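You operate a simulated robot arm through the tools that you are given. There is no shell and no other tool.

You run a simulated robot arm. Do the job below in one go: nothing can be reset, and whatever is moved stays where it is left.

## Task
Clamp the cream leg in the vice and deburr its end.
Fine: lay the lug between the jaws, turn the red vice knob till the grip gauge stands in green, use the purple deburring pad and put the pad back; the leg stays clamped. Set down upright: purple deburring pad. What is to be rubbed or washed off counts as gone when no trace of it is left.

It is judged by the outcome, as a careful person would: the job done as asked, and still so three seconds after it is handed in. It fails if anything else is knocked over, pushed out of place, dropped, spilled or broken.

## Robot
A 7-joint arm with a two-finger parallel gripper, fixed in place. Base frame: the origin is on the floor under the middle of its stand, x ahead of it, y to its left, z up. Lengths are in cm, angles in degrees, forces in N, time in s.
With the tool pointing down near the work surface it reaches from about 24 to 68 cm from the base axis. Its first joint turns from -66.0 to 66.0 degrees. Payload 2.4 kg.
Tool frame: the origin (TCP) lies between the finger pads and is the grasp point; the fingertips stand 3 cm ahead of it; z points along the fingers, y is the line along which they close. The gripper opens to 9.4 cm. The fingers are 2.8 cm wide and 1 cm thick; the gripper's body (5 by 9.6 cm) begins 5.5 cm behind the TCP.
Orientation is that of the tool frame in the base frame, as [roll, pitch, yaw] about the fixed x, y, z axes, in that order (R = Rz(yaw) Ry(pitch) Rx(roll)). With the fingers straight down and closing along the base's y, the tool's x points along the base's -x, its y along +y and its z along -z.

## Interface
- The arm moves only by the tool play_rows. Its argument "rows" is a list that holds one entry, the list of rows, each a list of 6 numbers: the shift along the tool's x, y, z in cm, then the turn, a rotation vector about the tool's x, y, z in rad. In form: [[[x, y, z, wx, wy, wz], ...]]. A call has 1 to 20 rows; each row shifts and turns the commanded pose from where the row before left it, along the tool's axes as they then stand. "grip" is the finger opening in cm, from 0 to 9.4, set as the call begins (left out, the last holds). A row lasts 0.2 s, in which the tool goes at most 5 cm and 8.6 degrees; a call with a longer step from one row to the next is refused whole, and so is a gripper value outside its range. A pose out of reach is approached as far as the arm can. The call stops where the force on the tool passes 90 N (or 10 N more than at its start, if that is more) or the arm is blocked; 0.2 s more then pass. The fingers move at their own pace (about 15.3 cm/s each) and stop on an object; they squeeze with about 35 N. The grip force told is the motor's: it shows also when the fingers shut on nothing. Time passes only in rows, and 0.2 s behind the last, so rows that do not move let the fingers close. It gives the time, the measured TCP pose, the force on the tool (base axes), the opening and the grip force at its end, in the units of the frame above (readings bear some noise), with the torque about the TCP (base axes, N m) and any sound that the robot's microphone picked up, and new pictures: "views" is both (left out), scene, wrist or none.
- Cameras (640 x 400 px; columns grow to the right, rows downward): "scene" is fixed at [4.28, 47.47, 145.38]; the picture's right is [-0.72, -0.70, 0.00], its down [-0.33, 0.34, -0.88] and it looks along [0.61, -0.63, -0.48] (base axes); focal length 349 px, centre (320, 200). "wrist" rides on the gripper at [7.6, 1.4, -10.2] in the tool frame; the picture's right is [-0.18, 0.98, 0.00], its down [-0.75, -0.14, -0.64] and it looks along [-0.63, -0.12, 0.77] (tool axes); focal length 243 px, centre (320, 200). There is no depth. A picture from a camera that has moved, and an enlarged one, comes with that camera's place and axes in the base frame and with its lens.
- zoom(camera, box): a new picture of the part [left, top, right, bottom] of that camera's present view, enlarged. The clock stands still meanwhile.
- close_job(): hands the job in; it is judged then, once.

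Nothing tells you positions but the pictures and the camera data. Unless the task says otherwise, let go and move clear before handing in.

The tools are called after "Request:" by a JSON object that holds its "api" and its "payload". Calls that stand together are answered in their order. play_rows: Moves the arm, as the interface text tells. Its arguments: {"type":"object","properties":{"rows":{"type":"array","items":{"type":"array","items":{"type":"array","items":{"type":"number"}}}},"grip":{"type":"number"},"views":{"type":"string","enum":["both","scene","wrist","none"]}},"required":["rows"]} The other tools are called the same way: zoom (camera, box) takes an enlarged picture of a part of a camera's view; close_job () hands the job in.

At the start:

```text
t: 0.0
tcp_pos: [34.02, -17.56, 124.36]
orientation: [180.0, -0.1, -180.0]
ft_force: [-0.2, 0.6, 0.1]
torque: [-0.02, 0.0, -0.01]
finger_gap: 9.37
grip_force: 0.2
```

scene: 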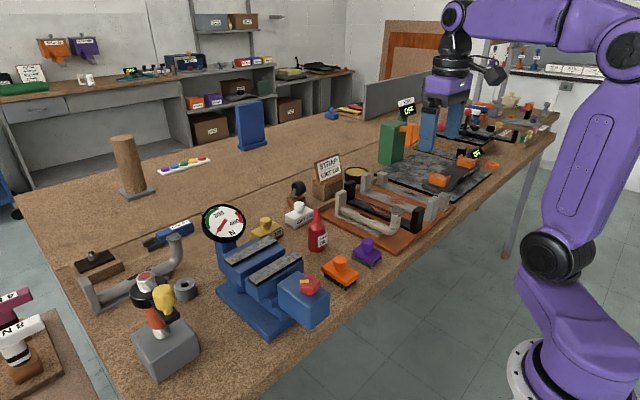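
wrist: 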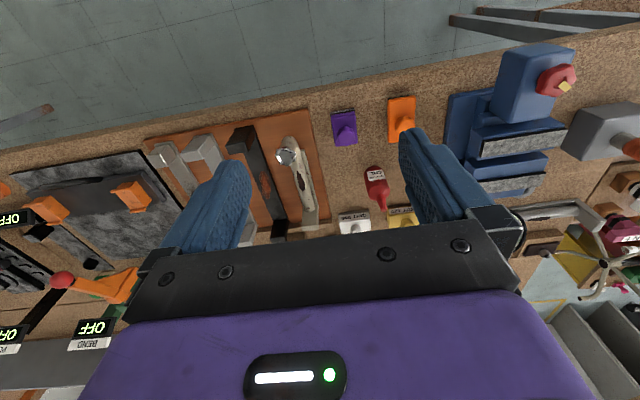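

I see a bench with a blue vice (red knob, gauge), an orange and a purple pad near it, and a rust-coloured board with legs on it, one of them cream. I'll take enlarged pictures before moving.

Request:
{"api": "zoom", "payload": {"camera": "scene", "box": [190, 180, 350, 350]}}

Request:
{"api": "zoom", "payload": {"camera": "scene", "box": [310, 150, 470, 280]}}

Request:
{"api": "zoom", "payload": {"camera": "wrist", "box": [140, 90, 350, 250]}}

Request:
{"api": "zoom", "payload": {"camera": "wrist", "box": [320, 40, 640, 240]}}

```text
2.35 times, centred on (270, 265) of scene
camera zoom: at [4.28, 47.47, 145.38], right [-0.72, -0.7, 0.0], down [-0.33, 0.34, -0.88], along [0.61, -0.63, -0.48], focal length 821 px, centre (438, 47)
```

zoom: 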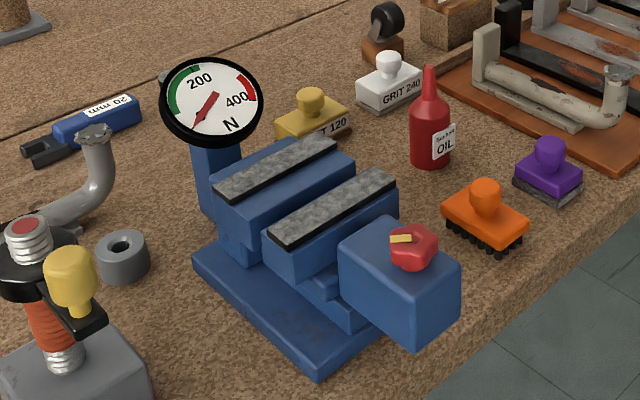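

```text
3.08 times, centred on (390, 215) of scene
camera zoom: at [4.28, 47.47, 145.38], right [-0.72, -0.7, 0.0], down [-0.33, 0.34, -0.88], along [0.61, -0.63, -0.48], focal length 1074 px, centre (105, 154)
```

zoom: 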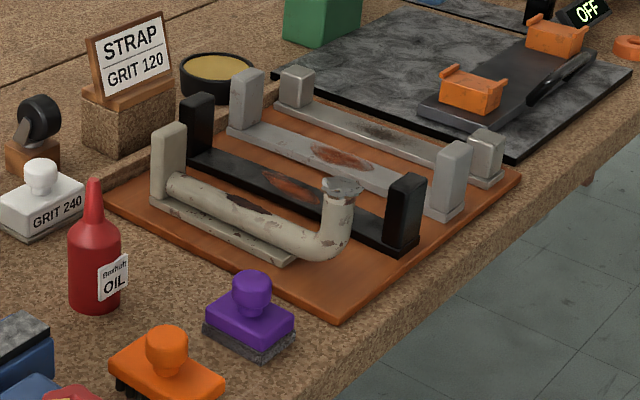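

```text
2.50 times, centred on (245, 170) of wrist
camera zoom: at [26.42, -15.96, 134.66], right [0.18, 0.98, 0.0], down [0.75, -0.14, 0.64], along [0.63, -0.12, -0.77], focal length 606 px, centre (508, 275)
```

zoom: 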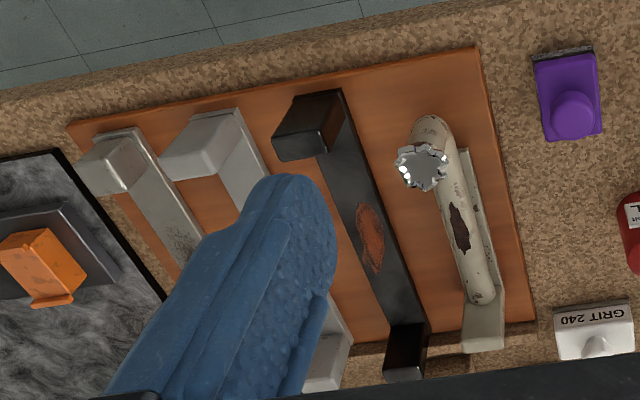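

```text
2.00 times, centred on (480, 140) of wrist
camera zoom: at [26.42, -15.96, 134.66], right [0.18, 0.98, 0.0], down [0.75, -0.14, 0.64], along [0.63, -0.12, -0.77], focal length 485 px, centre (0, 320)
```

zoom: 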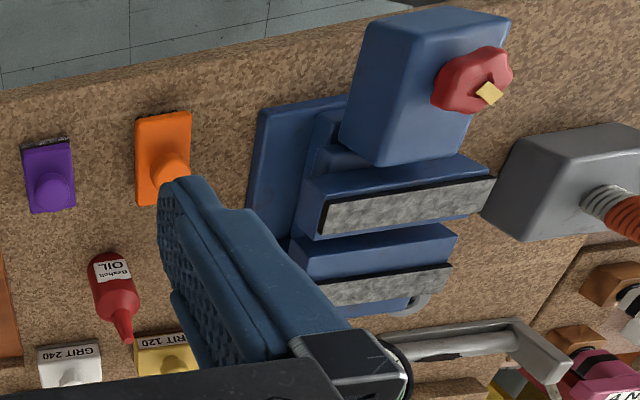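

The pad's knob is near (47, -15, 91), the vice knob near (40, 13, 100), and the cream leg runs from about x=48 to x=72 at y≈-27. I'll lower the wrist camera for a closer look at the leg.

Request:
{"api": "play_rows", "payload": {"rows": [[[-0.25, -1.85, 3.1, 0, 0, 0], [-0.25, -1.85, 3.1, 0, 0, 0], [-0.25, -1.85, 3.1, 0, 0, 0], [-0.25, -1.85, 3.1, 0, 0, 0], [0, 0, 0, 0, 0, 0]]], "grip": 9.4}}

Request:
{"api": "zoom", "payload": {"camera": "scene", "box": [195, 195, 255, 245]}}

Request:
{"api": "zoom", "payload": {"camera": "scene", "box": [325, 165, 425, 245]}}

Request:
{"api": "zoom", "payload": {"camera": "scene", "box": [60, 200, 210, 320]}}

```text
t: 1.2
tcp_pos: [35.0, -24.82, 111.94]
orientation: [180.0, 0.0, -179.9]
ft_force: [-0.1, 0.6, -0.7]
torque: [-0.01, 0.01, 0.04]
finger_gap: 9.43
grip_force: 0.1
camera wrist: at [27.35, -23.17, 122.26], right [0.18, 0.98, 0.0], down [0.75, -0.14, 0.64], along [0.63, -0.12, -0.77], focal length 243 px, centre (320, 200)
```

scene: 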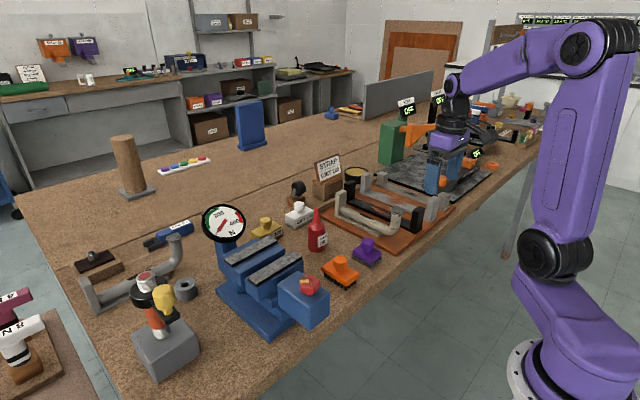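
wrist: 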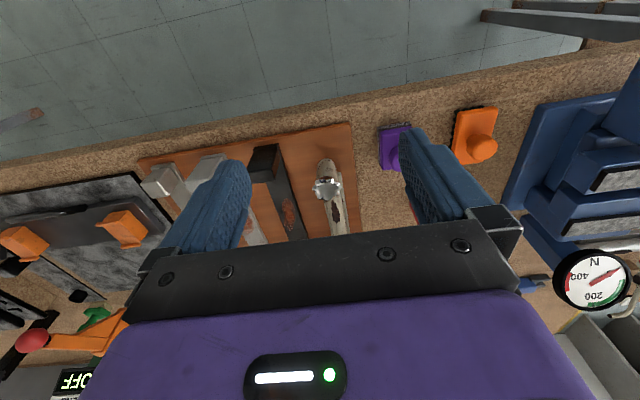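

```text
8.00 times, centred on (225, 220) of scene
camera zoom: at [4.28, 47.47, 145.38], right [-0.72, -0.7, 0.0], down [-0.33, 0.34, -0.88], along [0.61, -0.63, -0.48], focal length 2792 px, centre (1080, 40)
```

zoom: 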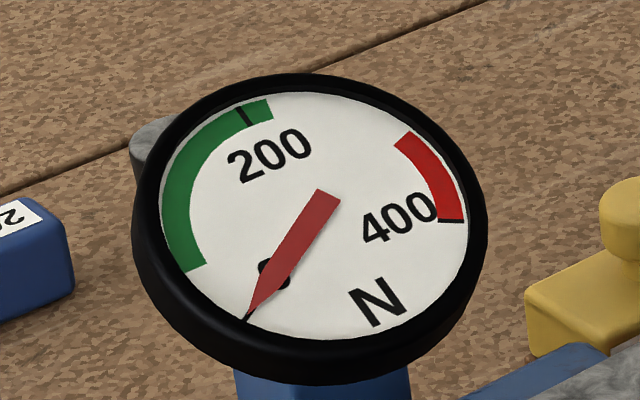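

```text
5.00 times, centred on (375, 205) of scene
camera zoom: at [4.28, 47.47, 145.38], right [-0.72, -0.7, 0.0], down [-0.33, 0.34, -0.88], along [0.61, -0.63, -0.48], focal length 1745 px, centre (45, 175)
```

zoom: 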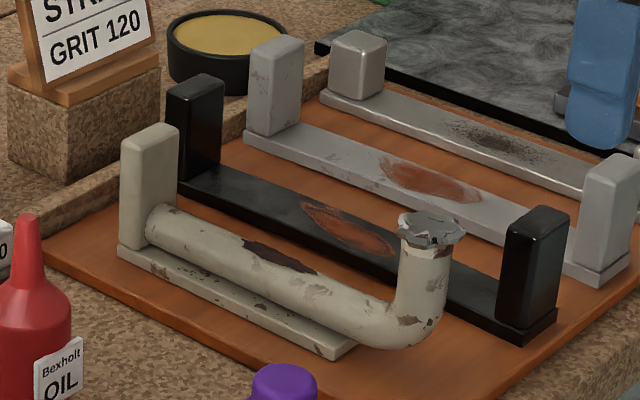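

```text
3.33 times, centred on (135, 260) of scene
camera zoom: at [4.28, 47.47, 145.38], right [-0.72, -0.7, 0.0], down [-0.33, 0.34, -0.88], along [0.61, -0.63, -0.48], focal length 1164 px, centre (937, 0)
```

zoom: 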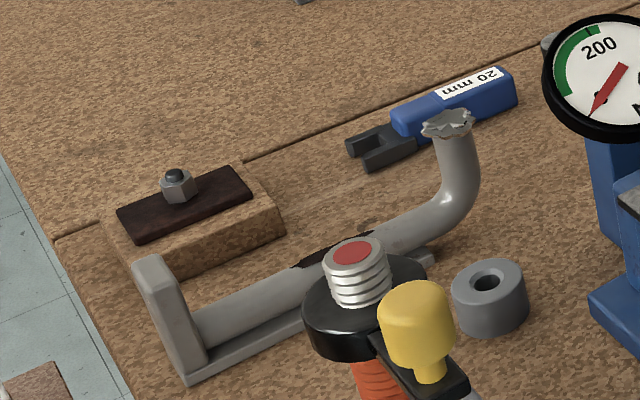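

The leg has a flat strip and an upright block under and beside its tube, with the jagged burr on the upturned end. The gauge reads 0 with a green band from about 90 to 220 N. Next I'll move over the vice to see the jaws from above.

Request:
{"api": "play_rows", "payload": {"rows": [[[0.1, 3.88, -0.5, 0, 0, 0], [0.1, 3.88, -0.5, 0, 0, 0], [0.1, 3.88, -0.5, 0, 0, 0], [0.1, 3.88, -0.5, 0, 0, 0], [0.1, 3.88, -0.5, 0, 0, 0], [0.1, 3.88, 0, 0, 0, 0], [0.1, 3.88, 0, 0, 0, 0], [0.1, 3.88, 0, 0, 0, 0], [0.1, 3.88, 0, 0, 0, 0], [0.1, 3.88, 0, 0, 0, 0], [0, 0, 0, 0, 0, 0]]], "views": "both"}}

Request:
{"api": "zoom", "payload": {"camera": "wrist", "box": [220, 60, 460, 230]}}

Request:
{"api": "zoom", "payload": {"camera": "scene", "box": [210, 215, 340, 340]}}

```text
t: 3.6
tcp_pos: [34.1, 14.01, 114.32]
orientation: [-179.9, 0.0, 180.0]
ft_force: [-0.6, -0.6, 1.1]
torque: [0.01, -0.02, 0.02]
finger_gap: 9.41
grip_force: 0.1
camera wrist: at [26.47, 15.59, 124.69], right [0.18, 0.98, 0.0], down [0.75, -0.14, 0.64], along [0.63, -0.12, -0.77], focal length 243 px, centre (320, 200)
```

scene: 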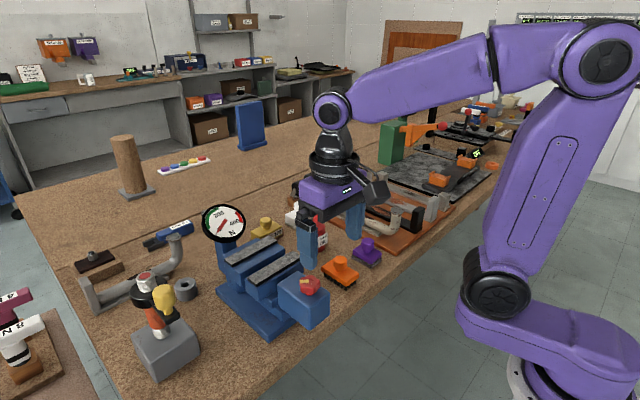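
wrist: 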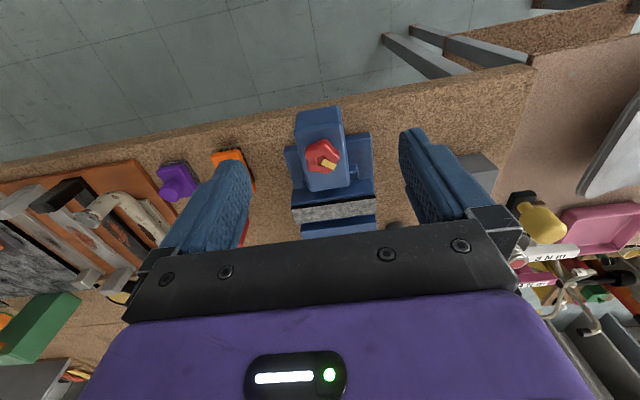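

```text
2.35 times, centred on (340, 145) of wrist
camera zoom: at [26.47, 15.59, 124.69], right [0.18, 0.98, 0.0], down [0.75, -0.14, 0.64], along [0.63, -0.12, -0.77], focal length 571 px, centre (273, 329)
```

zoom: 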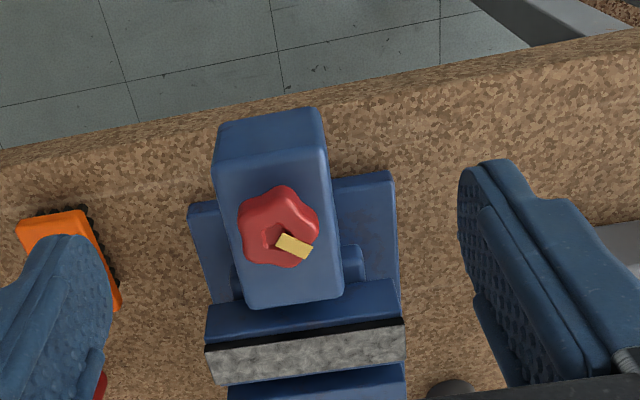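

```text
3.20 times, centred on (275, 278) of scene
camera zoom: at [4.28, 47.47, 145.38], right [-0.72, -0.7, 0.0], down [-0.33, 0.34, -0.88], along [0.61, -0.63, -0.48], focal length 1117 px, centre (464, -48)
```

zoom: 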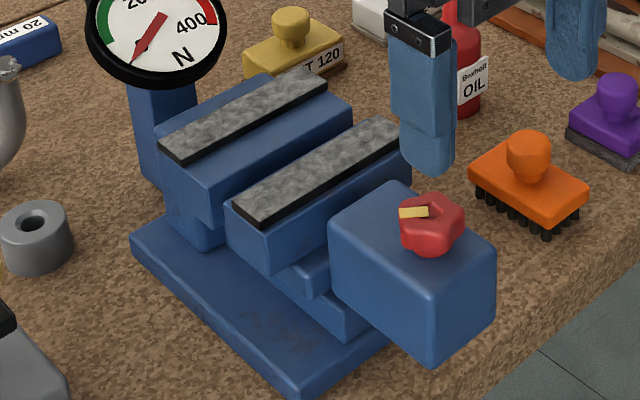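

The jaws run along y from about 7 to 19, with tops near z=98.5 and a gap from about x=51.5 to x=57. I'll move further over the vice to judge the channel's depth and width.

Request:
{"api": "play_rows", "payload": {"rows": [[[-3, -0.08, -0.7, 0, 0, 0], [-3, -0.08, -0.7, 0, 0, 0], [-3, -0.08, -0.7, 0, 0, 0], [-3, -0.08, -0.7, 0, 0, 0], [-3, -0.08, -0.7, 0, 0, 0], [-3, -0.08, -0.7, 0, 0, 0], [0, 0, 0, 0, 0, 0]]], "views": "wrist"}}

Request:
{"api": "zoom", "payload": {"camera": "wrist", "box": [240, 40, 440, 165]}}

```text
t: 5.2
tcp_pos: [52.2, 13.57, 118.77]
orientation: [-179.9, 0.1, 180.0]
ft_force: [0.0, -0.7, 0.2]
torque: [0.02, -0.03, -0.02]
finger_gap: 9.4
grip_force: 0.1
camera wrist: at [44.51, 15.08, 129.02], right [0.18, 0.98, 0.0], down [0.75, -0.14, 0.64], along [0.63, -0.12, -0.77], focal length 243 px, centre (320, 200)
```

wrist: 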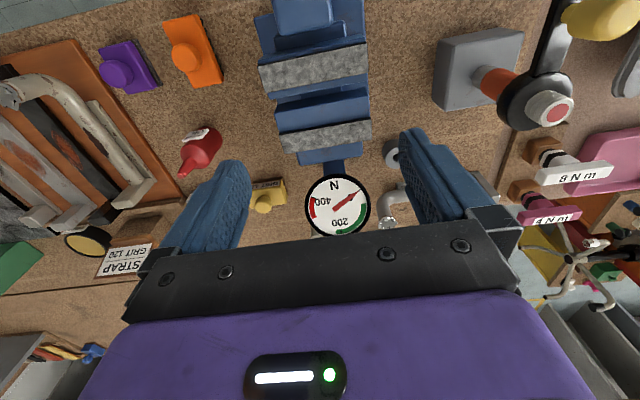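

```text
3.20 times, centred on (340, 102) of wrist
camera zoom: at [44.51, 15.08, 129.02], right [0.18, 0.98, 0.0], down [0.75, -0.14, 0.64], along [0.63, -0.12, -0.77], focal length 776 px, centre (256, 512)
```

zoom: 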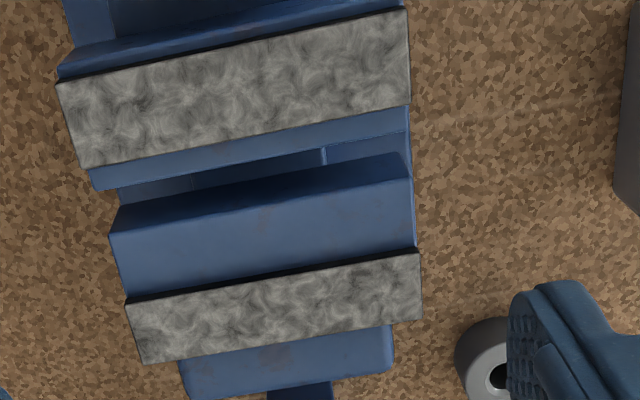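

The channel looks stepped, with gray plates on top and blue ledges, so I need a closer look before judging the true gap. I'll enlarge both views of the vice.

Request:
{"api": "zoom", "payload": {"camera": "scene", "box": [212, 228, 302, 298]}}

Request:
{"api": "zoom", "payload": {"camera": "wrist", "box": [250, 0, 390, 90]}}

Request:
{"api": "zoom", "payload": {"camera": "wrist", "box": [0, 40, 200, 230]}}

```text
5.71 times, centred on (257, 263) of scene
camera zoom: at [4.28, 47.47, 145.38], right [-0.72, -0.7, 0.0], down [-0.33, 0.34, -0.88], along [0.61, -0.63, -0.48], focal length 1994 px, centre (680, -160)
```

zoom: 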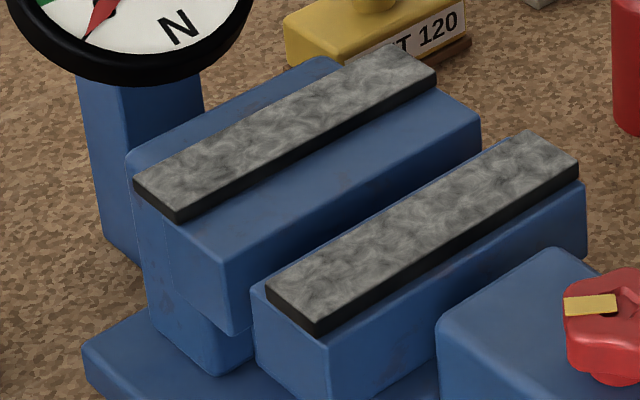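

```text
4.44 times, centred on (320, 45) of wrist
camera zoom: at [44.51, 15.08, 129.02], right [0.18, 0.98, 0.0], down [0.75, -0.14, 0.64], along [0.63, -0.12, -0.77], focal length 1078 px, centre (320, 889)
```

zoom: 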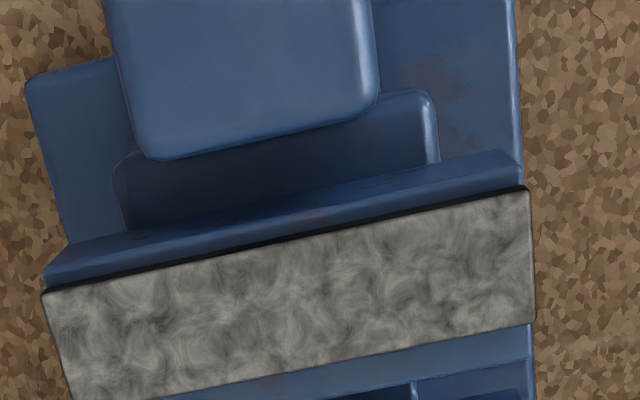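

```text
2.11 times, centred on (100, 135) of wrist
camera zoom: at [44.51, 15.08, 129.02], right [0.18, 0.98, 0.0], down [0.75, -0.14, 0.64], along [0.63, -0.12, -0.77], focal length 511 px, centre (783, 337)
```

zoom: 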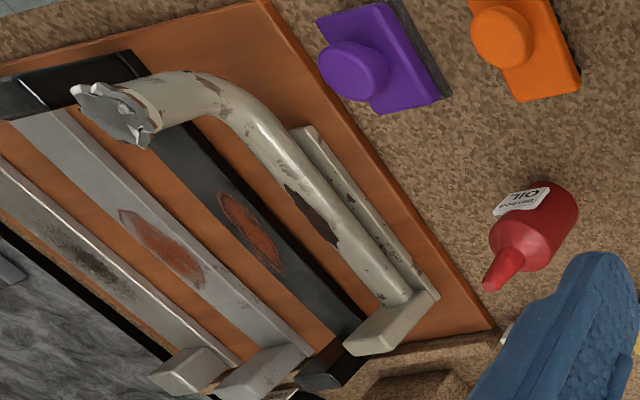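

The gray slabs sit on top of the blue jaws, with about 5.2 cm between slabs and about 1.7 cm between the blue faces. I'll go over the cream leg to measure its strip, block and tube.

Request:
{"api": "play_rows", "payload": {"rows": [[[0.46, -4.06, 0.38, 0, 0, 0], [0.46, -4.06, 0.38, 0, 0, 0], [0.46, -4.06, 0.38, 0, 0, 0], [0.46, -4.06, 0.38, 0, 0, 0], [0.46, -4.06, 0.38, 0, 0, 0], [0.46, -4.06, 0.38, 0, 0, 0], [0.46, -4.06, 0.38, 0, 0, 0], [0.46, -4.06, 0.38, 0, 0, 0], [0.46, -4.06, 0.38, 0, 0, 0], [0.46, -4.06, 0.38, 0, 0, 0], [0, 0, 0, 0, 0, 0]]], "views": "wrist"}}

Request:
{"api": "zoom", "payload": {"camera": "wrist", "box": [240, 20, 440, 150]}}

Request:
{"api": "zoom", "payload": {"camera": "wrist", "box": [280, 100, 400, 175]}}

```text
t: 7.6
tcp_pos: [47.27, -27.49, 114.79]
orientation: [179.9, 0.0, -180.0]
ft_force: [-0.2, -0.9, 0.1]
torque: [-0.03, 0.04, 0.02]
finger_gap: 9.41
grip_force: 0.1
camera wrist: at [39.57, -25.86, 125.11], right [0.18, 0.98, 0.0], down [0.75, -0.14, 0.64], along [0.63, -0.12, -0.77], focal length 243 px, centre (320, 200)
```

wrist: 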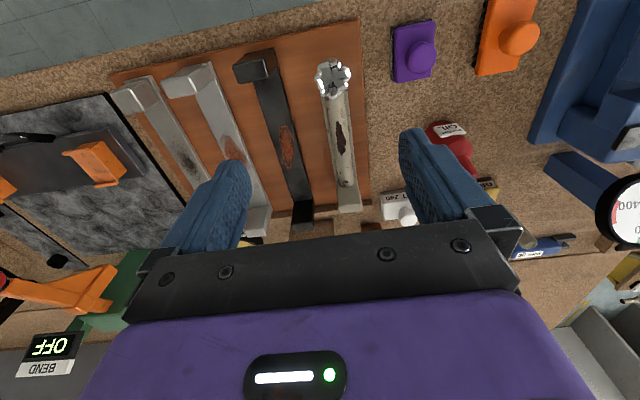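

```text
3.08 times, centred on (340, 85) of wrist
camera zoom: at [39.57, -25.86, 125.11], right [0.18, 0.98, 0.0], down [0.75, -0.14, 0.64], along [0.63, -0.12, -0.77], focal length 746 px, centre (258, 554)
```

zoom: 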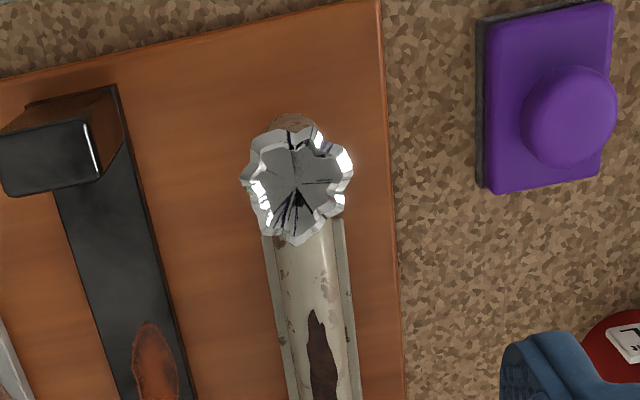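

```text
5.33 times, centred on (340, 138) of wrist
camera zoom: at [39.57, -25.86, 125.11], right [0.18, 0.98, 0.0], down [0.75, -0.14, 0.64], along [0.63, -0.12, -0.77], focal length 1294 px, centre (213, 533)
```

zoom: 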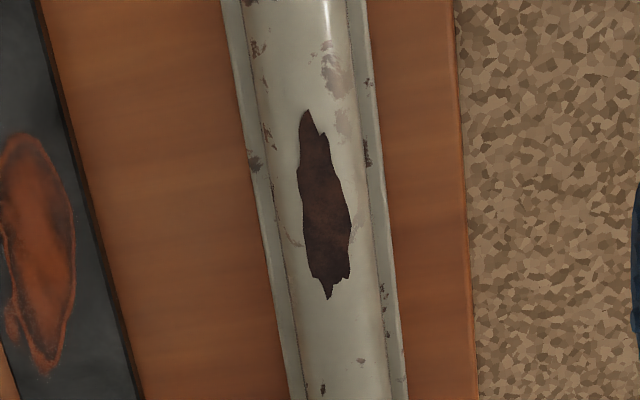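

Seen from above, the cream leg's axis is along x at y≈-26, with a base strip about 3.9 cm wide (that must be the lug) and a tube about 2.4 cm thick above it. I'll move above the grasp point near the leg's middle and check alignment.

Request:
{"api": "play_rows", "payload": {"rows": [[[-2.15, 0.3, 2.76, 0, 0, 0], [-2.15, 0.3, 2.76, 0, 0, 0], [-2.15, 0.3, 2.76, 0, 0, 0], [-2.15, 0.3, 2.76, 0, 0, 0], [-2.15, 0.3, 2.76, 0, 0, 0], [0, 0, 0, 0, 0, 0]]], "grip": 6}}

Request:
{"api": "zoom", "payload": {"camera": "wrist", "box": [200, 0, 460, 240]}}

Request:
{"api": "zoom", "payload": {"camera": "scene", "box": [320, 160, 430, 250]}}

```text
t: 9.0
tcp_pos: [58.11, -25.79, 100.91]
orientation: [-179.9, 0.0, 179.9]
ft_force: [1.0, -0.1, 0.8]
torque: [-0.03, -0.01, 0.01]
finger_gap: 6.01
grip_force: 0.1
camera wrist: at [50.54, -24.29, 111.22], right [0.18, 0.98, 0.0], down [0.75, -0.14, 0.64], along [0.63, -0.12, -0.77], focal length 243 px, centre (320, 200)
```

scene: 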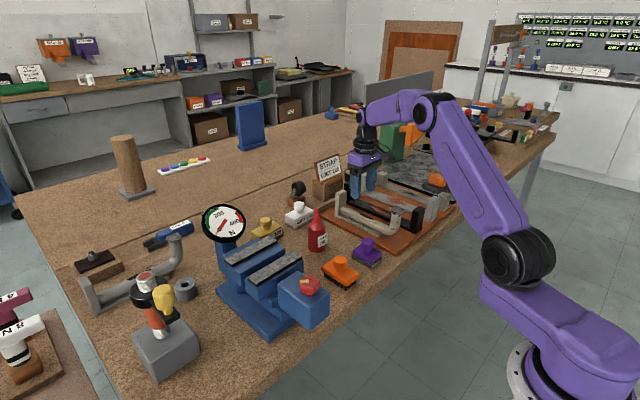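
wrist: 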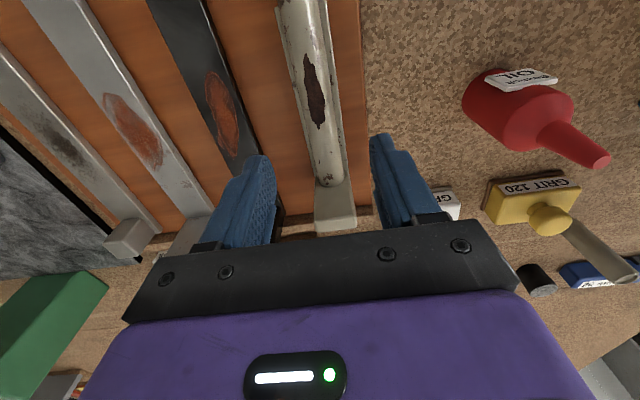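

```text
1.67 times, centred on (330, 120) of wrist
camera zoom: at [50.54, -24.29, 111.22], right [0.18, 0.98, 0.0], down [0.75, -0.14, 0.64], along [0.63, -0.12, -0.77], focal length 404 px, centre (303, 333)
```

zoom: 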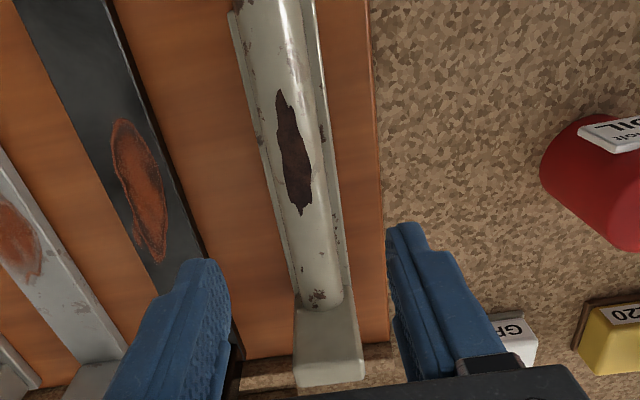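

```text
4.44 times, centred on (375, 205) of scene
camera zoom: at [4.28, 47.47, 145.38], right [-0.72, -0.7, 0.0], down [-0.33, 0.34, -0.88], along [0.61, -0.63, -0.48], focal length 1551 px, centre (76, 178)
```

zoom: 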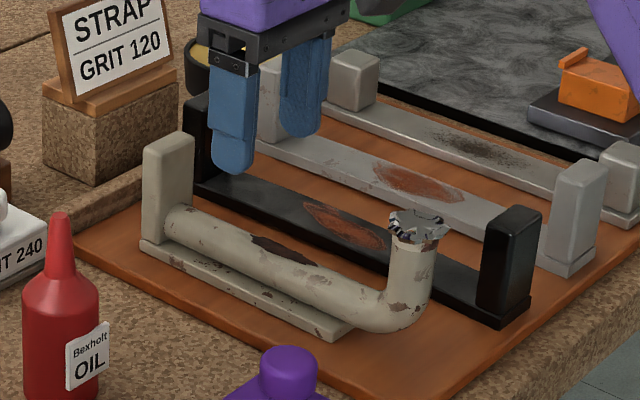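

The tube is aligned with the gripper at y≈-26. I'll enlarge the scene on the leg to fix its heights before descending.

Request:
{"api": "zoom", "payload": {"camera": "scene", "box": [340, 200, 410, 244]}}

Request:
{"api": "zoom", "payload": {"camera": "scene", "box": [325, 180, 375, 212]}}

```text
9.09 times, centred on (375, 222) of scene
camera zoom: at [4.28, 47.47, 145.38], right [-0.72, -0.7, 0.0], down [-0.33, 0.34, -0.88], along [0.61, -0.63, -0.48], focal length 3173 px, centre (-180, 0)
```

zoom: 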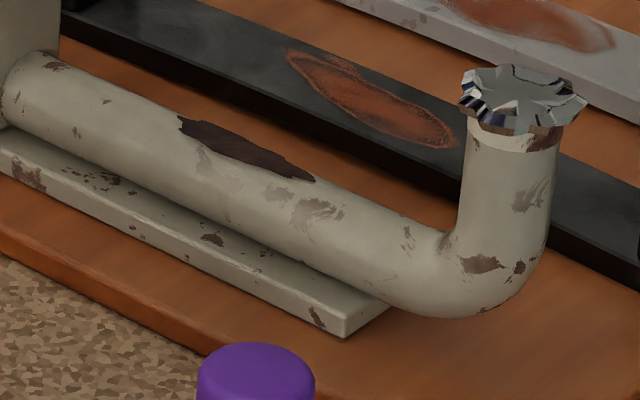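

```text
12.50 times, centred on (350, 196) of scene
camera zoom: at [4.28, 47.47, 145.38], right [-0.72, -0.7, 0.0], down [-0.33, 0.34, -0.88], along [0.61, -0.63, -0.48], focal length 4363 px, centre (-55, 250)
```

zoom: 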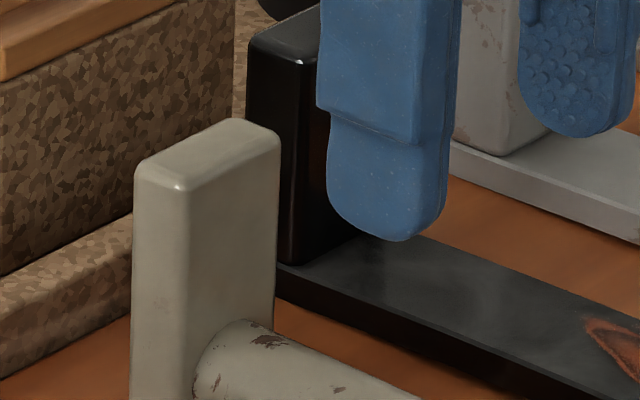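

The strip lies at about z 87.6–88.4 with the tube's axis near z 89.8 resting on it. I'll descend so the fingertips stay just above the strip and straddle the tube.

Request:
{"api": "play_rows", "payload": {"rows": [[[-0.1, -0.1, 2.2, 0, 0, 0], [-0.1, -0.1, 2.2, 0, 0, 0], [0, 0, 2.2, 0, 0, 0], [0, 0, 1.3, 0, 0, 0], [0, 0, 1.1, 0, 0, 0], [0, 0, 0, 0, 0, 0], [0, 0, 0, 0, 0, 0]]]}}

Request:
{"api": "zoom", "payload": {"camera": "scene", "box": [325, 165, 415, 244]}}

```text
t: 10.6
tcp_pos: [58.45, -25.87, 91.99]
orientation: [-180.0, 0.0, -180.0]
ft_force: [1.2, 0.7, -0.1]
torque: [0.05, 0.03, 0.01]
finger_gap: 6.01
grip_force: 0.1
camera wrist: at [50.82, -24.28, 102.32], right [0.18, 0.98, 0.0], down [0.75, -0.14, 0.64], along [0.63, -0.12, -0.77], focal length 243 px, centre (320, 200)
```

scene: 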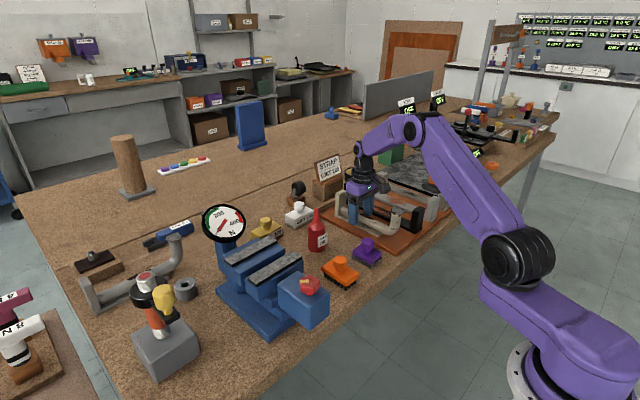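
wrist: 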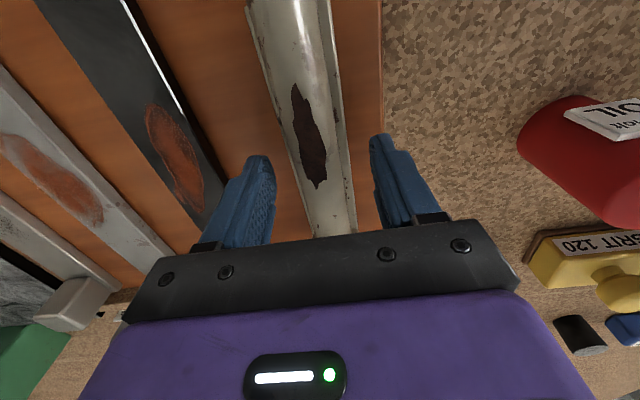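

```text
5.06 times, centred on (370, 204) of scene
camera zoom: at [4.28, 47.47, 145.38], right [-0.72, -0.7, 0.0], down [-0.33, 0.34, -0.88], along [0.61, -0.63, -0.48], focal length 1767 px, centre (67, 177)
```

zoom: 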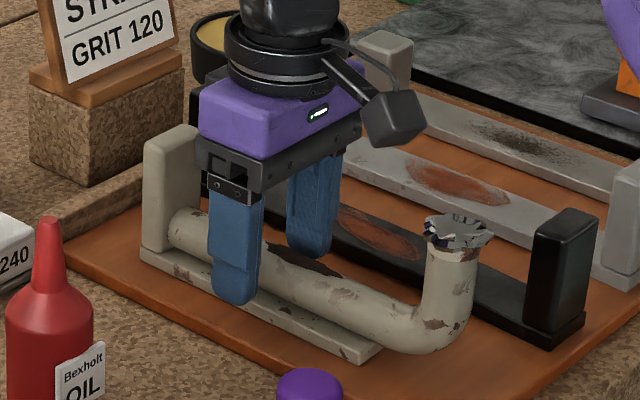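

The fingers straddle the tube with their tips just above the strip. I'll lower slightly and close.

Request:
{"api": "play_rows", "payload": {"rows": [[[0, -0.1, 0.25, 0, 0, 0], [0, 0, 0, 0, 0, 0]]], "views": "none"}}

Request:
{"api": "play_rows", "payload": {"rows": [[[0, 0, 0, 0, 0, 0], [0, 0, 0, 0, 0, 0], [0, 0, 0, 0, 0, 0], [0, 0, 0, 0, 0, 0]]], "grip": 0}}

```text
t: 11.2
tcp_pos: [58.43, -26.07, 91.74]
orientation: [179.9, 0.0, -179.9]
ft_force: [-1.0, 0.6, -0.5]
torque: [0.01, 0.0, -0.01]
finger_gap: 6.0
grip_force: 0.1
```

```text
t: 12.2
tcp_pos: [58.44, -25.99, 91.8]
orientation: [-179.9, 0.0, 180.0]
ft_force: [-0.6, -1.2, 0.6]
torque: [-0.05, -0.2, -0.07]
finger_gap: 2.48
grip_force: 35.4
camera wrist: at [50.82, -24.4, 102.08], right [0.18, 0.98, 0.0], down [0.75, -0.14, 0.64], along [0.63, -0.12, -0.77], focal length 243 px, centre (320, 200)
```

scene: 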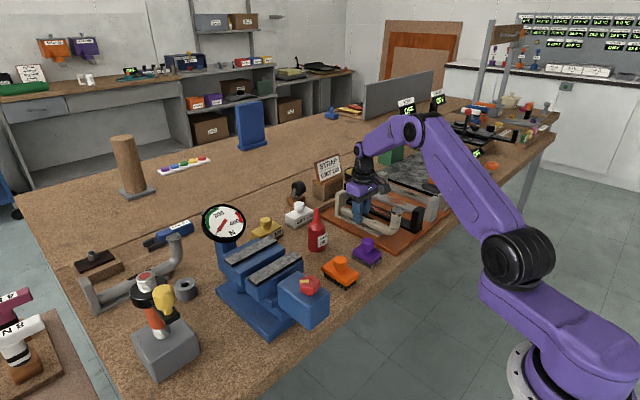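
wrist: 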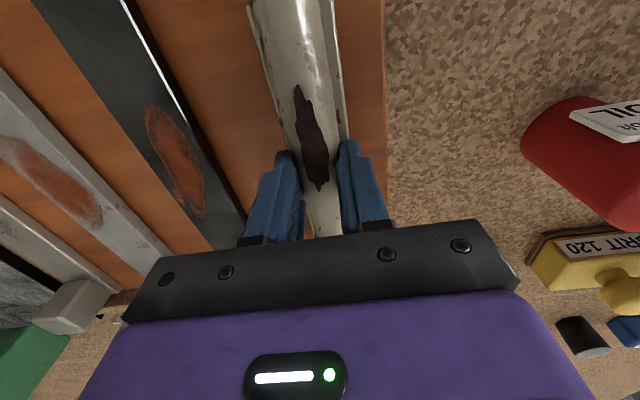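

The tube is gripped at 2.48 cm. I'll lift a little and check the load and whether the leg tilts.

Request:
{"api": "play_rows", "payload": {"rows": [[[0, 0, -0.4, 0, 0, 0], [0, 0, -0.8, 0, 0, 0], [0, 0, -0.8, 0, 0, 0], [0, 0, 0, 0, 0, 0], [0, 0, 0, 0, 0, 0]]]}}

Request:
{"api": "zoom", "payload": {"camera": "scene", "box": [325, 165, 435, 250]}}

```text
t: 13.4
tcp_pos: [58.32, -26.04, 93.73]
orientation: [180.0, 0.0, 180.0]
ft_force: [-0.1, 0.6, -3.8]
torque: [-0.01, -0.04, -0.01]
finger_gap: 2.46
grip_force: 35.6
camera wrist: at [50.75, -24.43, 104.03], right [0.18, 0.98, 0.0], down [0.75, -0.14, 0.64], along [0.63, -0.12, -0.77], focal length 243 px, centre (320, 200)
```

scene: 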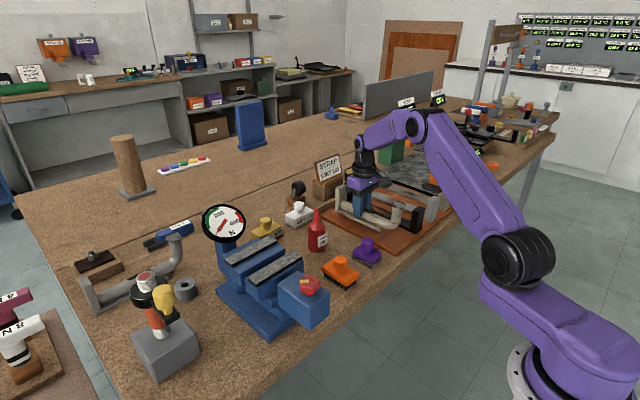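
wrist: 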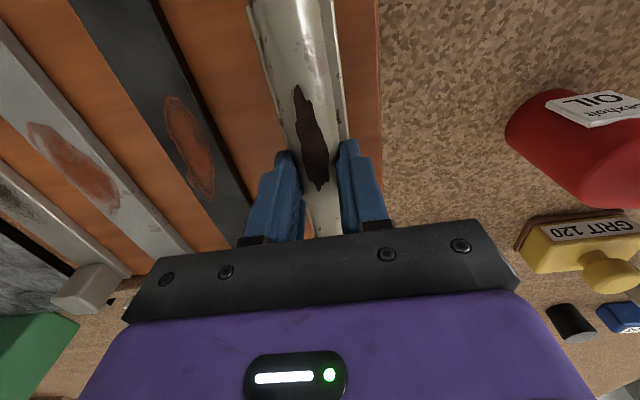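

```text
4.71 times, centred on (380, 208) of scene
camera zoom: at [4.29, 47.46, 145.38], right [-0.72, -0.7, 0.0], down [-0.33, 0.34, -0.88], along [0.61, -0.63, -0.48], focal length 1642 px, centre (38, 165)
```

zoom: 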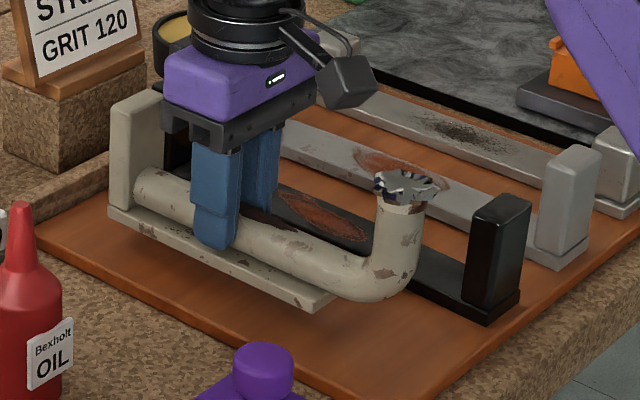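

The leg came up level, weighing about 0.4 kg. I'll raise it high and turn it 90° so the burred end points to -y.

Request:
{"api": "play_rows", "payload": {"rows": [[[0, 0, -3, 0, 0, 0], [0, 0, -4, 0, 0, 0], [0, 0, -4, 0, 0, 0], [0, 0, -4, 0, 0, 0], [0, 0, -4, 0, 0, 0], [0, 0, -3, 0, 0, 0], [0, 0, 0, 0, 0, 0]]], "views": "none"}}

Request:
{"api": "play_rows", "payload": {"rows": [[[0, 0, 0, 0, 0, -0.1309], [0, 0, 0, 0, 0, -0.1309], [0, 0, 0, 0, 0, -0.1309], [0, 0, 0, 0, 0, -0.1309], [0, 0, 0, 0, 0, -0.1309], [0, 0, 0, 0, 0, -0.1309], [0, 0, 0, 0, 0, -0.1309], [0, 0, 0, 0, 0, -0.1309], [0, 0, 0, 0, 0, -0.1309], [0, 0, 0, 0, 0, -0.1309], [0, 0, 0, 0, 0, -0.1309], [0, 0, 0, 0, 0, -0.1309], [0, 0, 0, 0, 0, 0]]]}}

```text
t: 15.0
tcp_pos: [58.32, -25.98, 115.81]
orientation: [-180.0, 0.0, 180.0]
ft_force: [0.2, -0.1, -3.8]
torque: [-0.01, 0.0, 0.0]
finger_gap: 2.45
grip_force: 35.0
```

```text
t: 17.8
tcp_pos: [58.45, -25.99, 115.81]
orientation: [180.0, 0.0, -89.8]
ft_force: [0.2, -0.1, -4.2]
torque: [0.02, 0.0, 0.0]
finger_gap: 2.48
grip_force: 35.2
camera wrist: at [57.02, -33.46, 126.16], right [-0.98, 0.18, 0.0], down [0.14, 0.75, 0.64], along [0.12, 0.63, -0.77], focal length 243 px, centre (320, 200)
```

scene: 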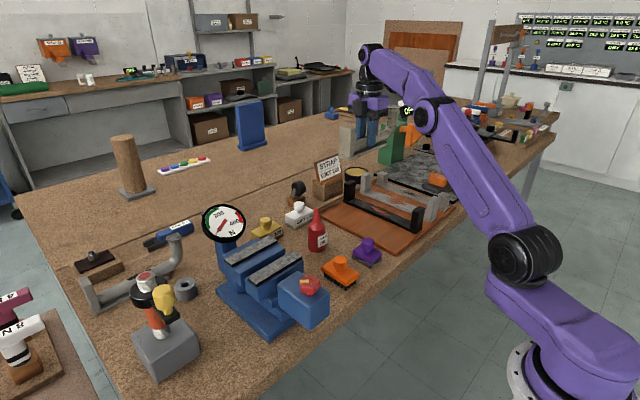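
wrist: 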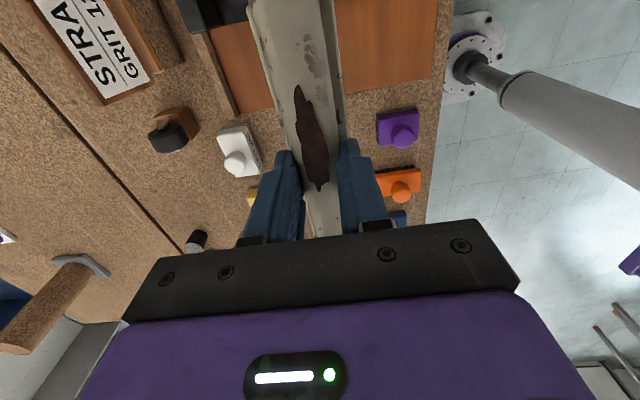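

The leg now lies along y. I'll carry it over the vice at this height.

Request:
{"api": "play_rows", "payload": {"rows": [[[-3.85, 0.345, 0, 0, 0, 0], [-3.85, 0.345, 0, 0, 0, 0], [-3.85, 0.345, 0, 0, 0, 0], [-3.85, 0.345, 0, 0, 0, 0], [-3.85, 0.345, 0, 0, 0, 0], [-3.85, 0.345, 0, 0, 0, 0], [-3.85, 0.345, 0, 0, 0, 0], [-3.85, 0.345, 0, 0, 0, 0], [-3.85, 0.345, 0, 0, 0, 0], [-3.85, 0.345, 0, 0, 0, 0], [0, 0, 0, 0, 0, 0]]]}}

Request:
{"api": "zoom", "payload": {"camera": "scene", "box": [200, 160, 360, 300]}}

```text
t: 20.2
tcp_pos: [55.03, 12.57, 116.03]
orientation: [180.0, 0.0, -89.9]
ft_force: [0.7, 0.0, -4.4]
torque: [0.0, 0.01, -0.01]
finger_gap: 2.47
grip_force: 35.2
camera wrist: at [53.65, 5.04, 126.35], right [-0.98, 0.18, 0.0], down [0.14, 0.75, 0.64], along [0.12, 0.63, -0.77], focal length 243 px, centre (320, 200)
```

scene: 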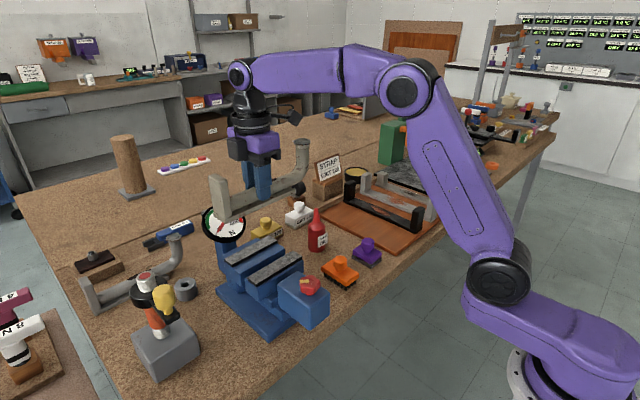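
wrist: 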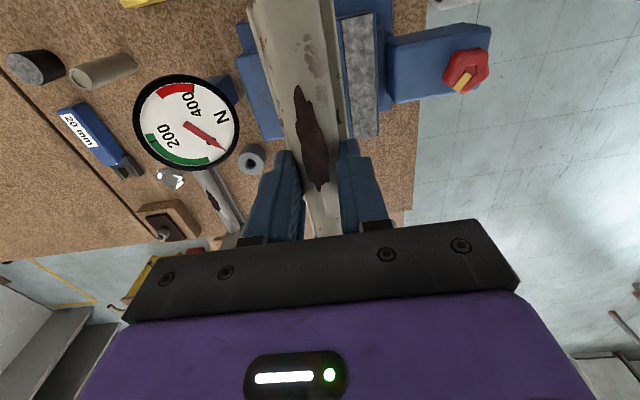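

```text
2.86 times, centred on (280, 230) of scene
camera zoom: at [4.28, 47.47, 145.38], right [-0.72, -0.7, 0.0], down [-0.33, 0.34, -0.88], along [0.61, -0.63, -0.48], focal length 997 px, centre (434, 114)
```

zoom: 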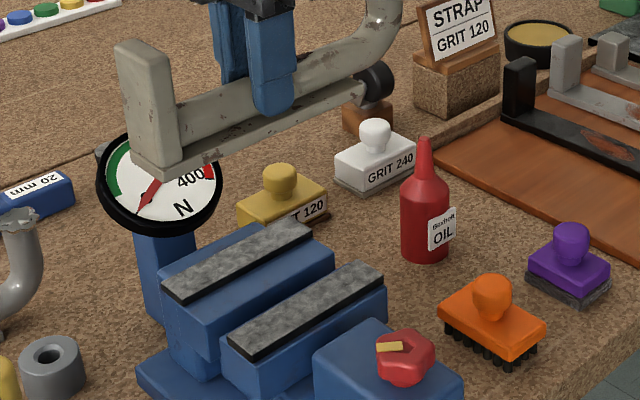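

I'm above the vice with the leg along the jaws. I'll go down most of the way and check alignment against the slabs.

Request:
{"api": "play_rows", "payload": {"rows": [[[0, 0, 2.5, 0, 0, 0], [0, 0, 2.5, 0, 0, 0], [0, 0, 2.5, 0, 0, 0], [0, 0, 2.0, 0, 0, 0], [0, 0, 0, 0, 0, 0]]]}}

Request:
{"api": "zoom", "payload": {"camera": "wrist", "box": [220, 0, 420, 160]}}

Request:
{"api": "zoom", "payload": {"camera": "scene", "box": [200, 190, 330, 300]}}

```text
t: 21.4
tcp_pos: [54.93, 12.44, 106.18]
orientation: [-180.0, 0.0, -90.0]
ft_force: [0.1, 0.4, -4.2]
torque: [0.07, -0.01, -0.02]
finger_gap: 2.45
grip_force: 35.0
camera wrist: at [53.53, 4.99, 116.61], right [-0.98, 0.18, 0.0], down [0.14, 0.75, 0.64], along [0.12, 0.63, -0.77], focal length 243 px, centre (320, 200)
```

scene: 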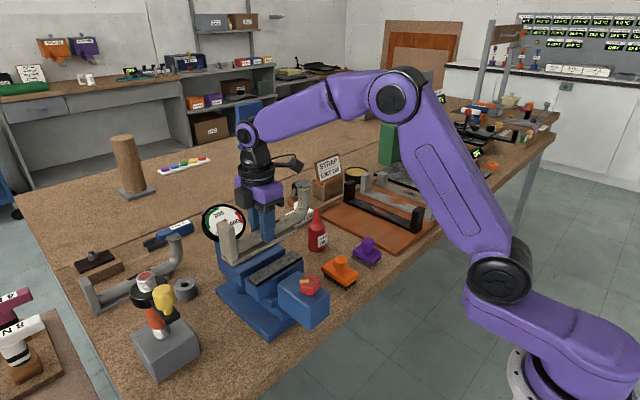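
wrist: 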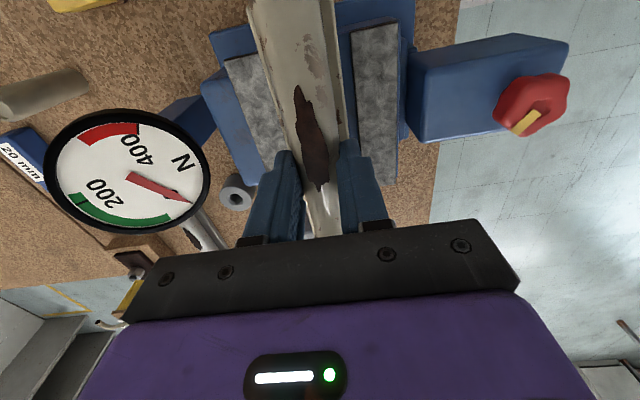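

```text
2.50 times, centred on (320, 80) of wrist
camera zoom: at [53.53, 4.99, 116.61], right [-0.98, 0.18, 0.0], down [0.14, 0.75, 0.64], along [0.12, 0.63, -0.77], focal length 606 px, centre (320, 500)
```

zoom: 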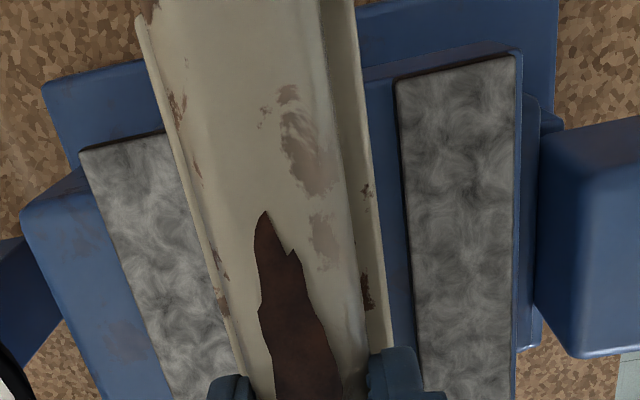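

```text
3.64 times, centred on (265, 245) of scene
camera zoom: at [4.29, 47.47, 145.38], right [-0.72, -0.7, 0.0], down [-0.33, 0.34, -0.88], along [0.61, -0.63, -0.48], focal length 1269 px, centre (520, 36)
```

zoom: 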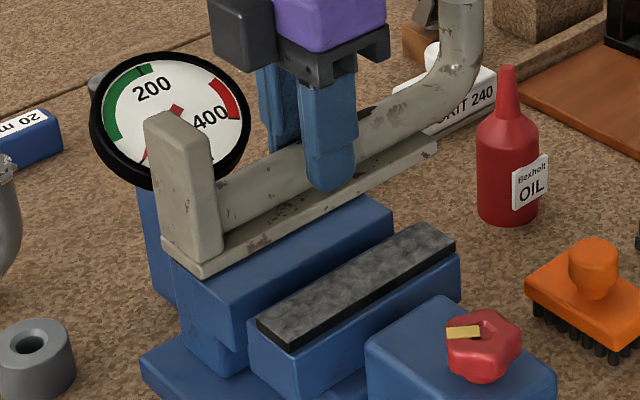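

The strip spans x≈53.1–56.9 and the slabs' inner edges are at about 52.1 and 57.25, so it fits. I'll lower it to just above the slab tops and check.

Request:
{"api": "play_rows", "payload": {"rows": [[[0, 0, 1.5, 0, 0, 0], [0, 0, 1.3, 0, 0, 0], [0, 0, 0, 0, 0, 0]]]}}

Request:
{"api": "zoom", "payload": {"camera": "wrist", "box": [220, 0, 420, 160]}}

Request:
{"api": "zoom", "payload": {"camera": "scene", "box": [205, 210, 305, 290]}}

```text
t: 22.2
tcp_pos: [54.95, 12.48, 103.46]
orientation: [-180.0, 0.1, -90.0]
ft_force: [-0.5, 0.1, -3.9]
torque: [0.03, 0.02, -0.03]
finger_gap: 2.46
grip_force: 34.9
camera wrist: at [53.55, 4.99, 113.74], right [-0.98, 0.18, 0.0], down [0.14, 0.75, 0.64], along [0.12, 0.63, -0.77], focal length 243 px, centre (320, 200)
```

scene: 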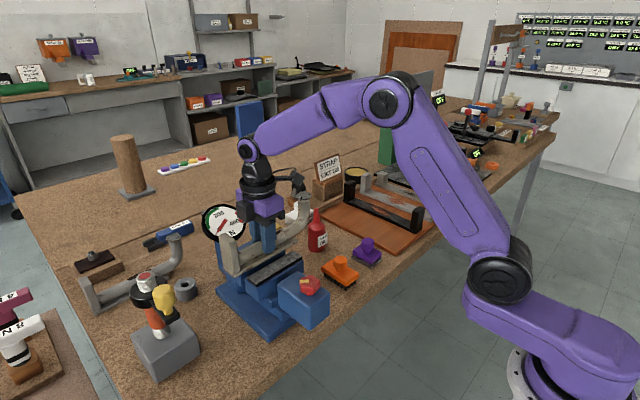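
wrist: 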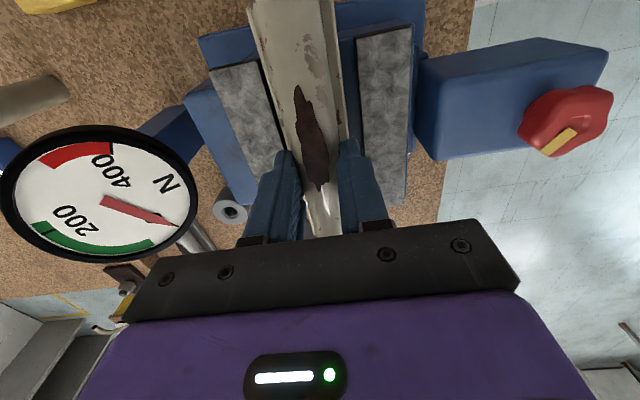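

```text
2.50 times, centred on (320, 80) of wrist
camera zoom: at [53.55, 4.99, 113.74], right [-0.98, 0.18, 0.0], down [0.14, 0.75, 0.64], along [0.12, 0.63, -0.77], focal length 606 px, centre (320, 500)
```

zoom: 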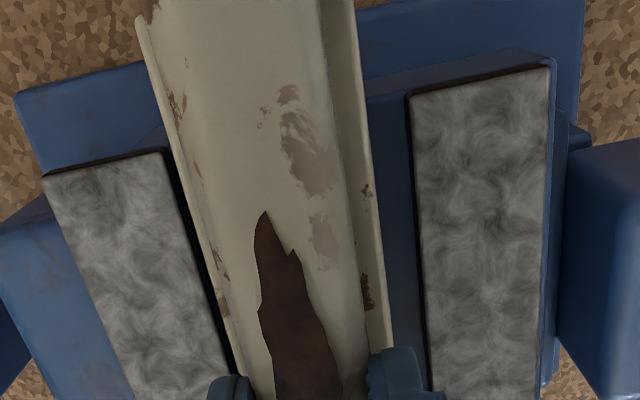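

```text
5.00 times, centred on (255, 250) of scene
camera zoom: at [4.29, 47.47, 145.38], right [-0.72, -0.7, 0.0], down [-0.33, 0.34, -0.88], along [0.61, -0.63, -0.48], focal length 1745 px, centre (645, -50)
```

zoom: 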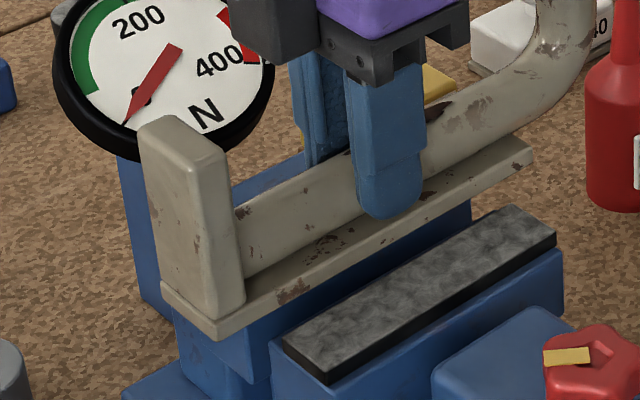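

Still centred between the slabs with margin on both sides. I'll lower in small steps, watching the force for contact.

Request:
{"api": "play_rows", "payload": {"rows": [[[0, 0, 0.4, 0, 0, 0], [0, 0, 0.4, 0, 0, 0], [0, 0, 0.3, 0, 0, 0], [0, 0, 0, 0, 0, 0]]], "views": "none"}}

Request:
{"api": "play_rows", "payload": {"rows": [[[0, 0, 0.15, 0, 0, 0], [0, 0, 0.1, 0, 0, 0], [0, 0, 0, 0, 0, 0]]], "views": "both"}}

Request:
{"api": "zoom", "payload": {"camera": "scene", "box": [205, 210, 305, 290]}}

```text
t: 23.2
tcp_pos: [54.96, 12.57, 102.44]
orientation: [179.9, 0.1, -90.0]
ft_force: [0.4, 0.0, -3.8]
torque: [0.01, 0.0, -0.02]
finger_gap: 2.46
grip_force: 34.7
```

```text
t: 24.0
tcp_pos: [54.82, 12.51, 102.12]
orientation: [-180.0, 0.1, -89.9]
ft_force: [-3.6, -0.2, 12.0]
torque: [-0.53, 0.18, -0.05]
finger_gap: 2.46
grip_force: 35.2
camera wrist: at [53.54, 5.03, 112.57], right [-0.98, 0.18, 0.0], down [0.14, 0.75, 0.64], along [0.12, 0.63, -0.77], focal length 243 px, centre (320, 200)
```

scene: 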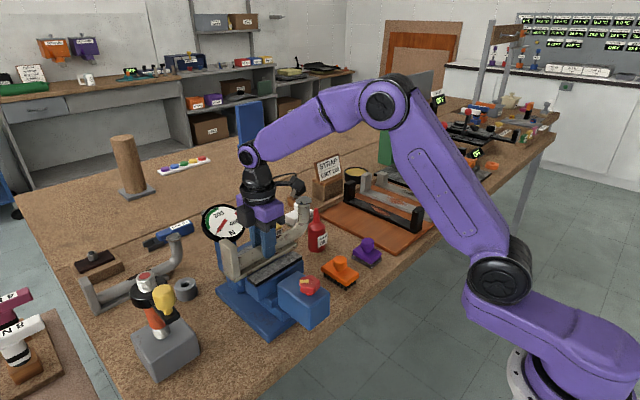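
wrist: 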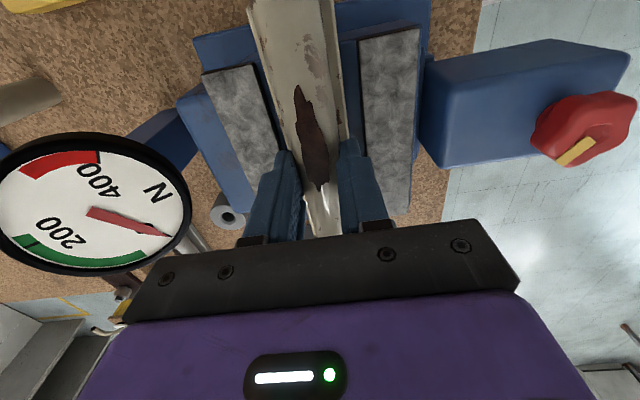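

```text
5.00 times, centred on (255, 250) of scene
camera zoom: at [4.25, 47.46, 145.38], right [-0.72, -0.7, 0.0], down [-0.33, 0.34, -0.88], along [0.61, -0.63, -0.48], focal length 1745 px, centre (645, -50)
```

zoom: 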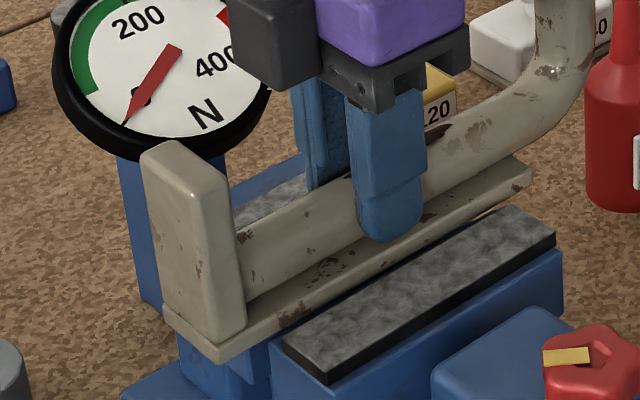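

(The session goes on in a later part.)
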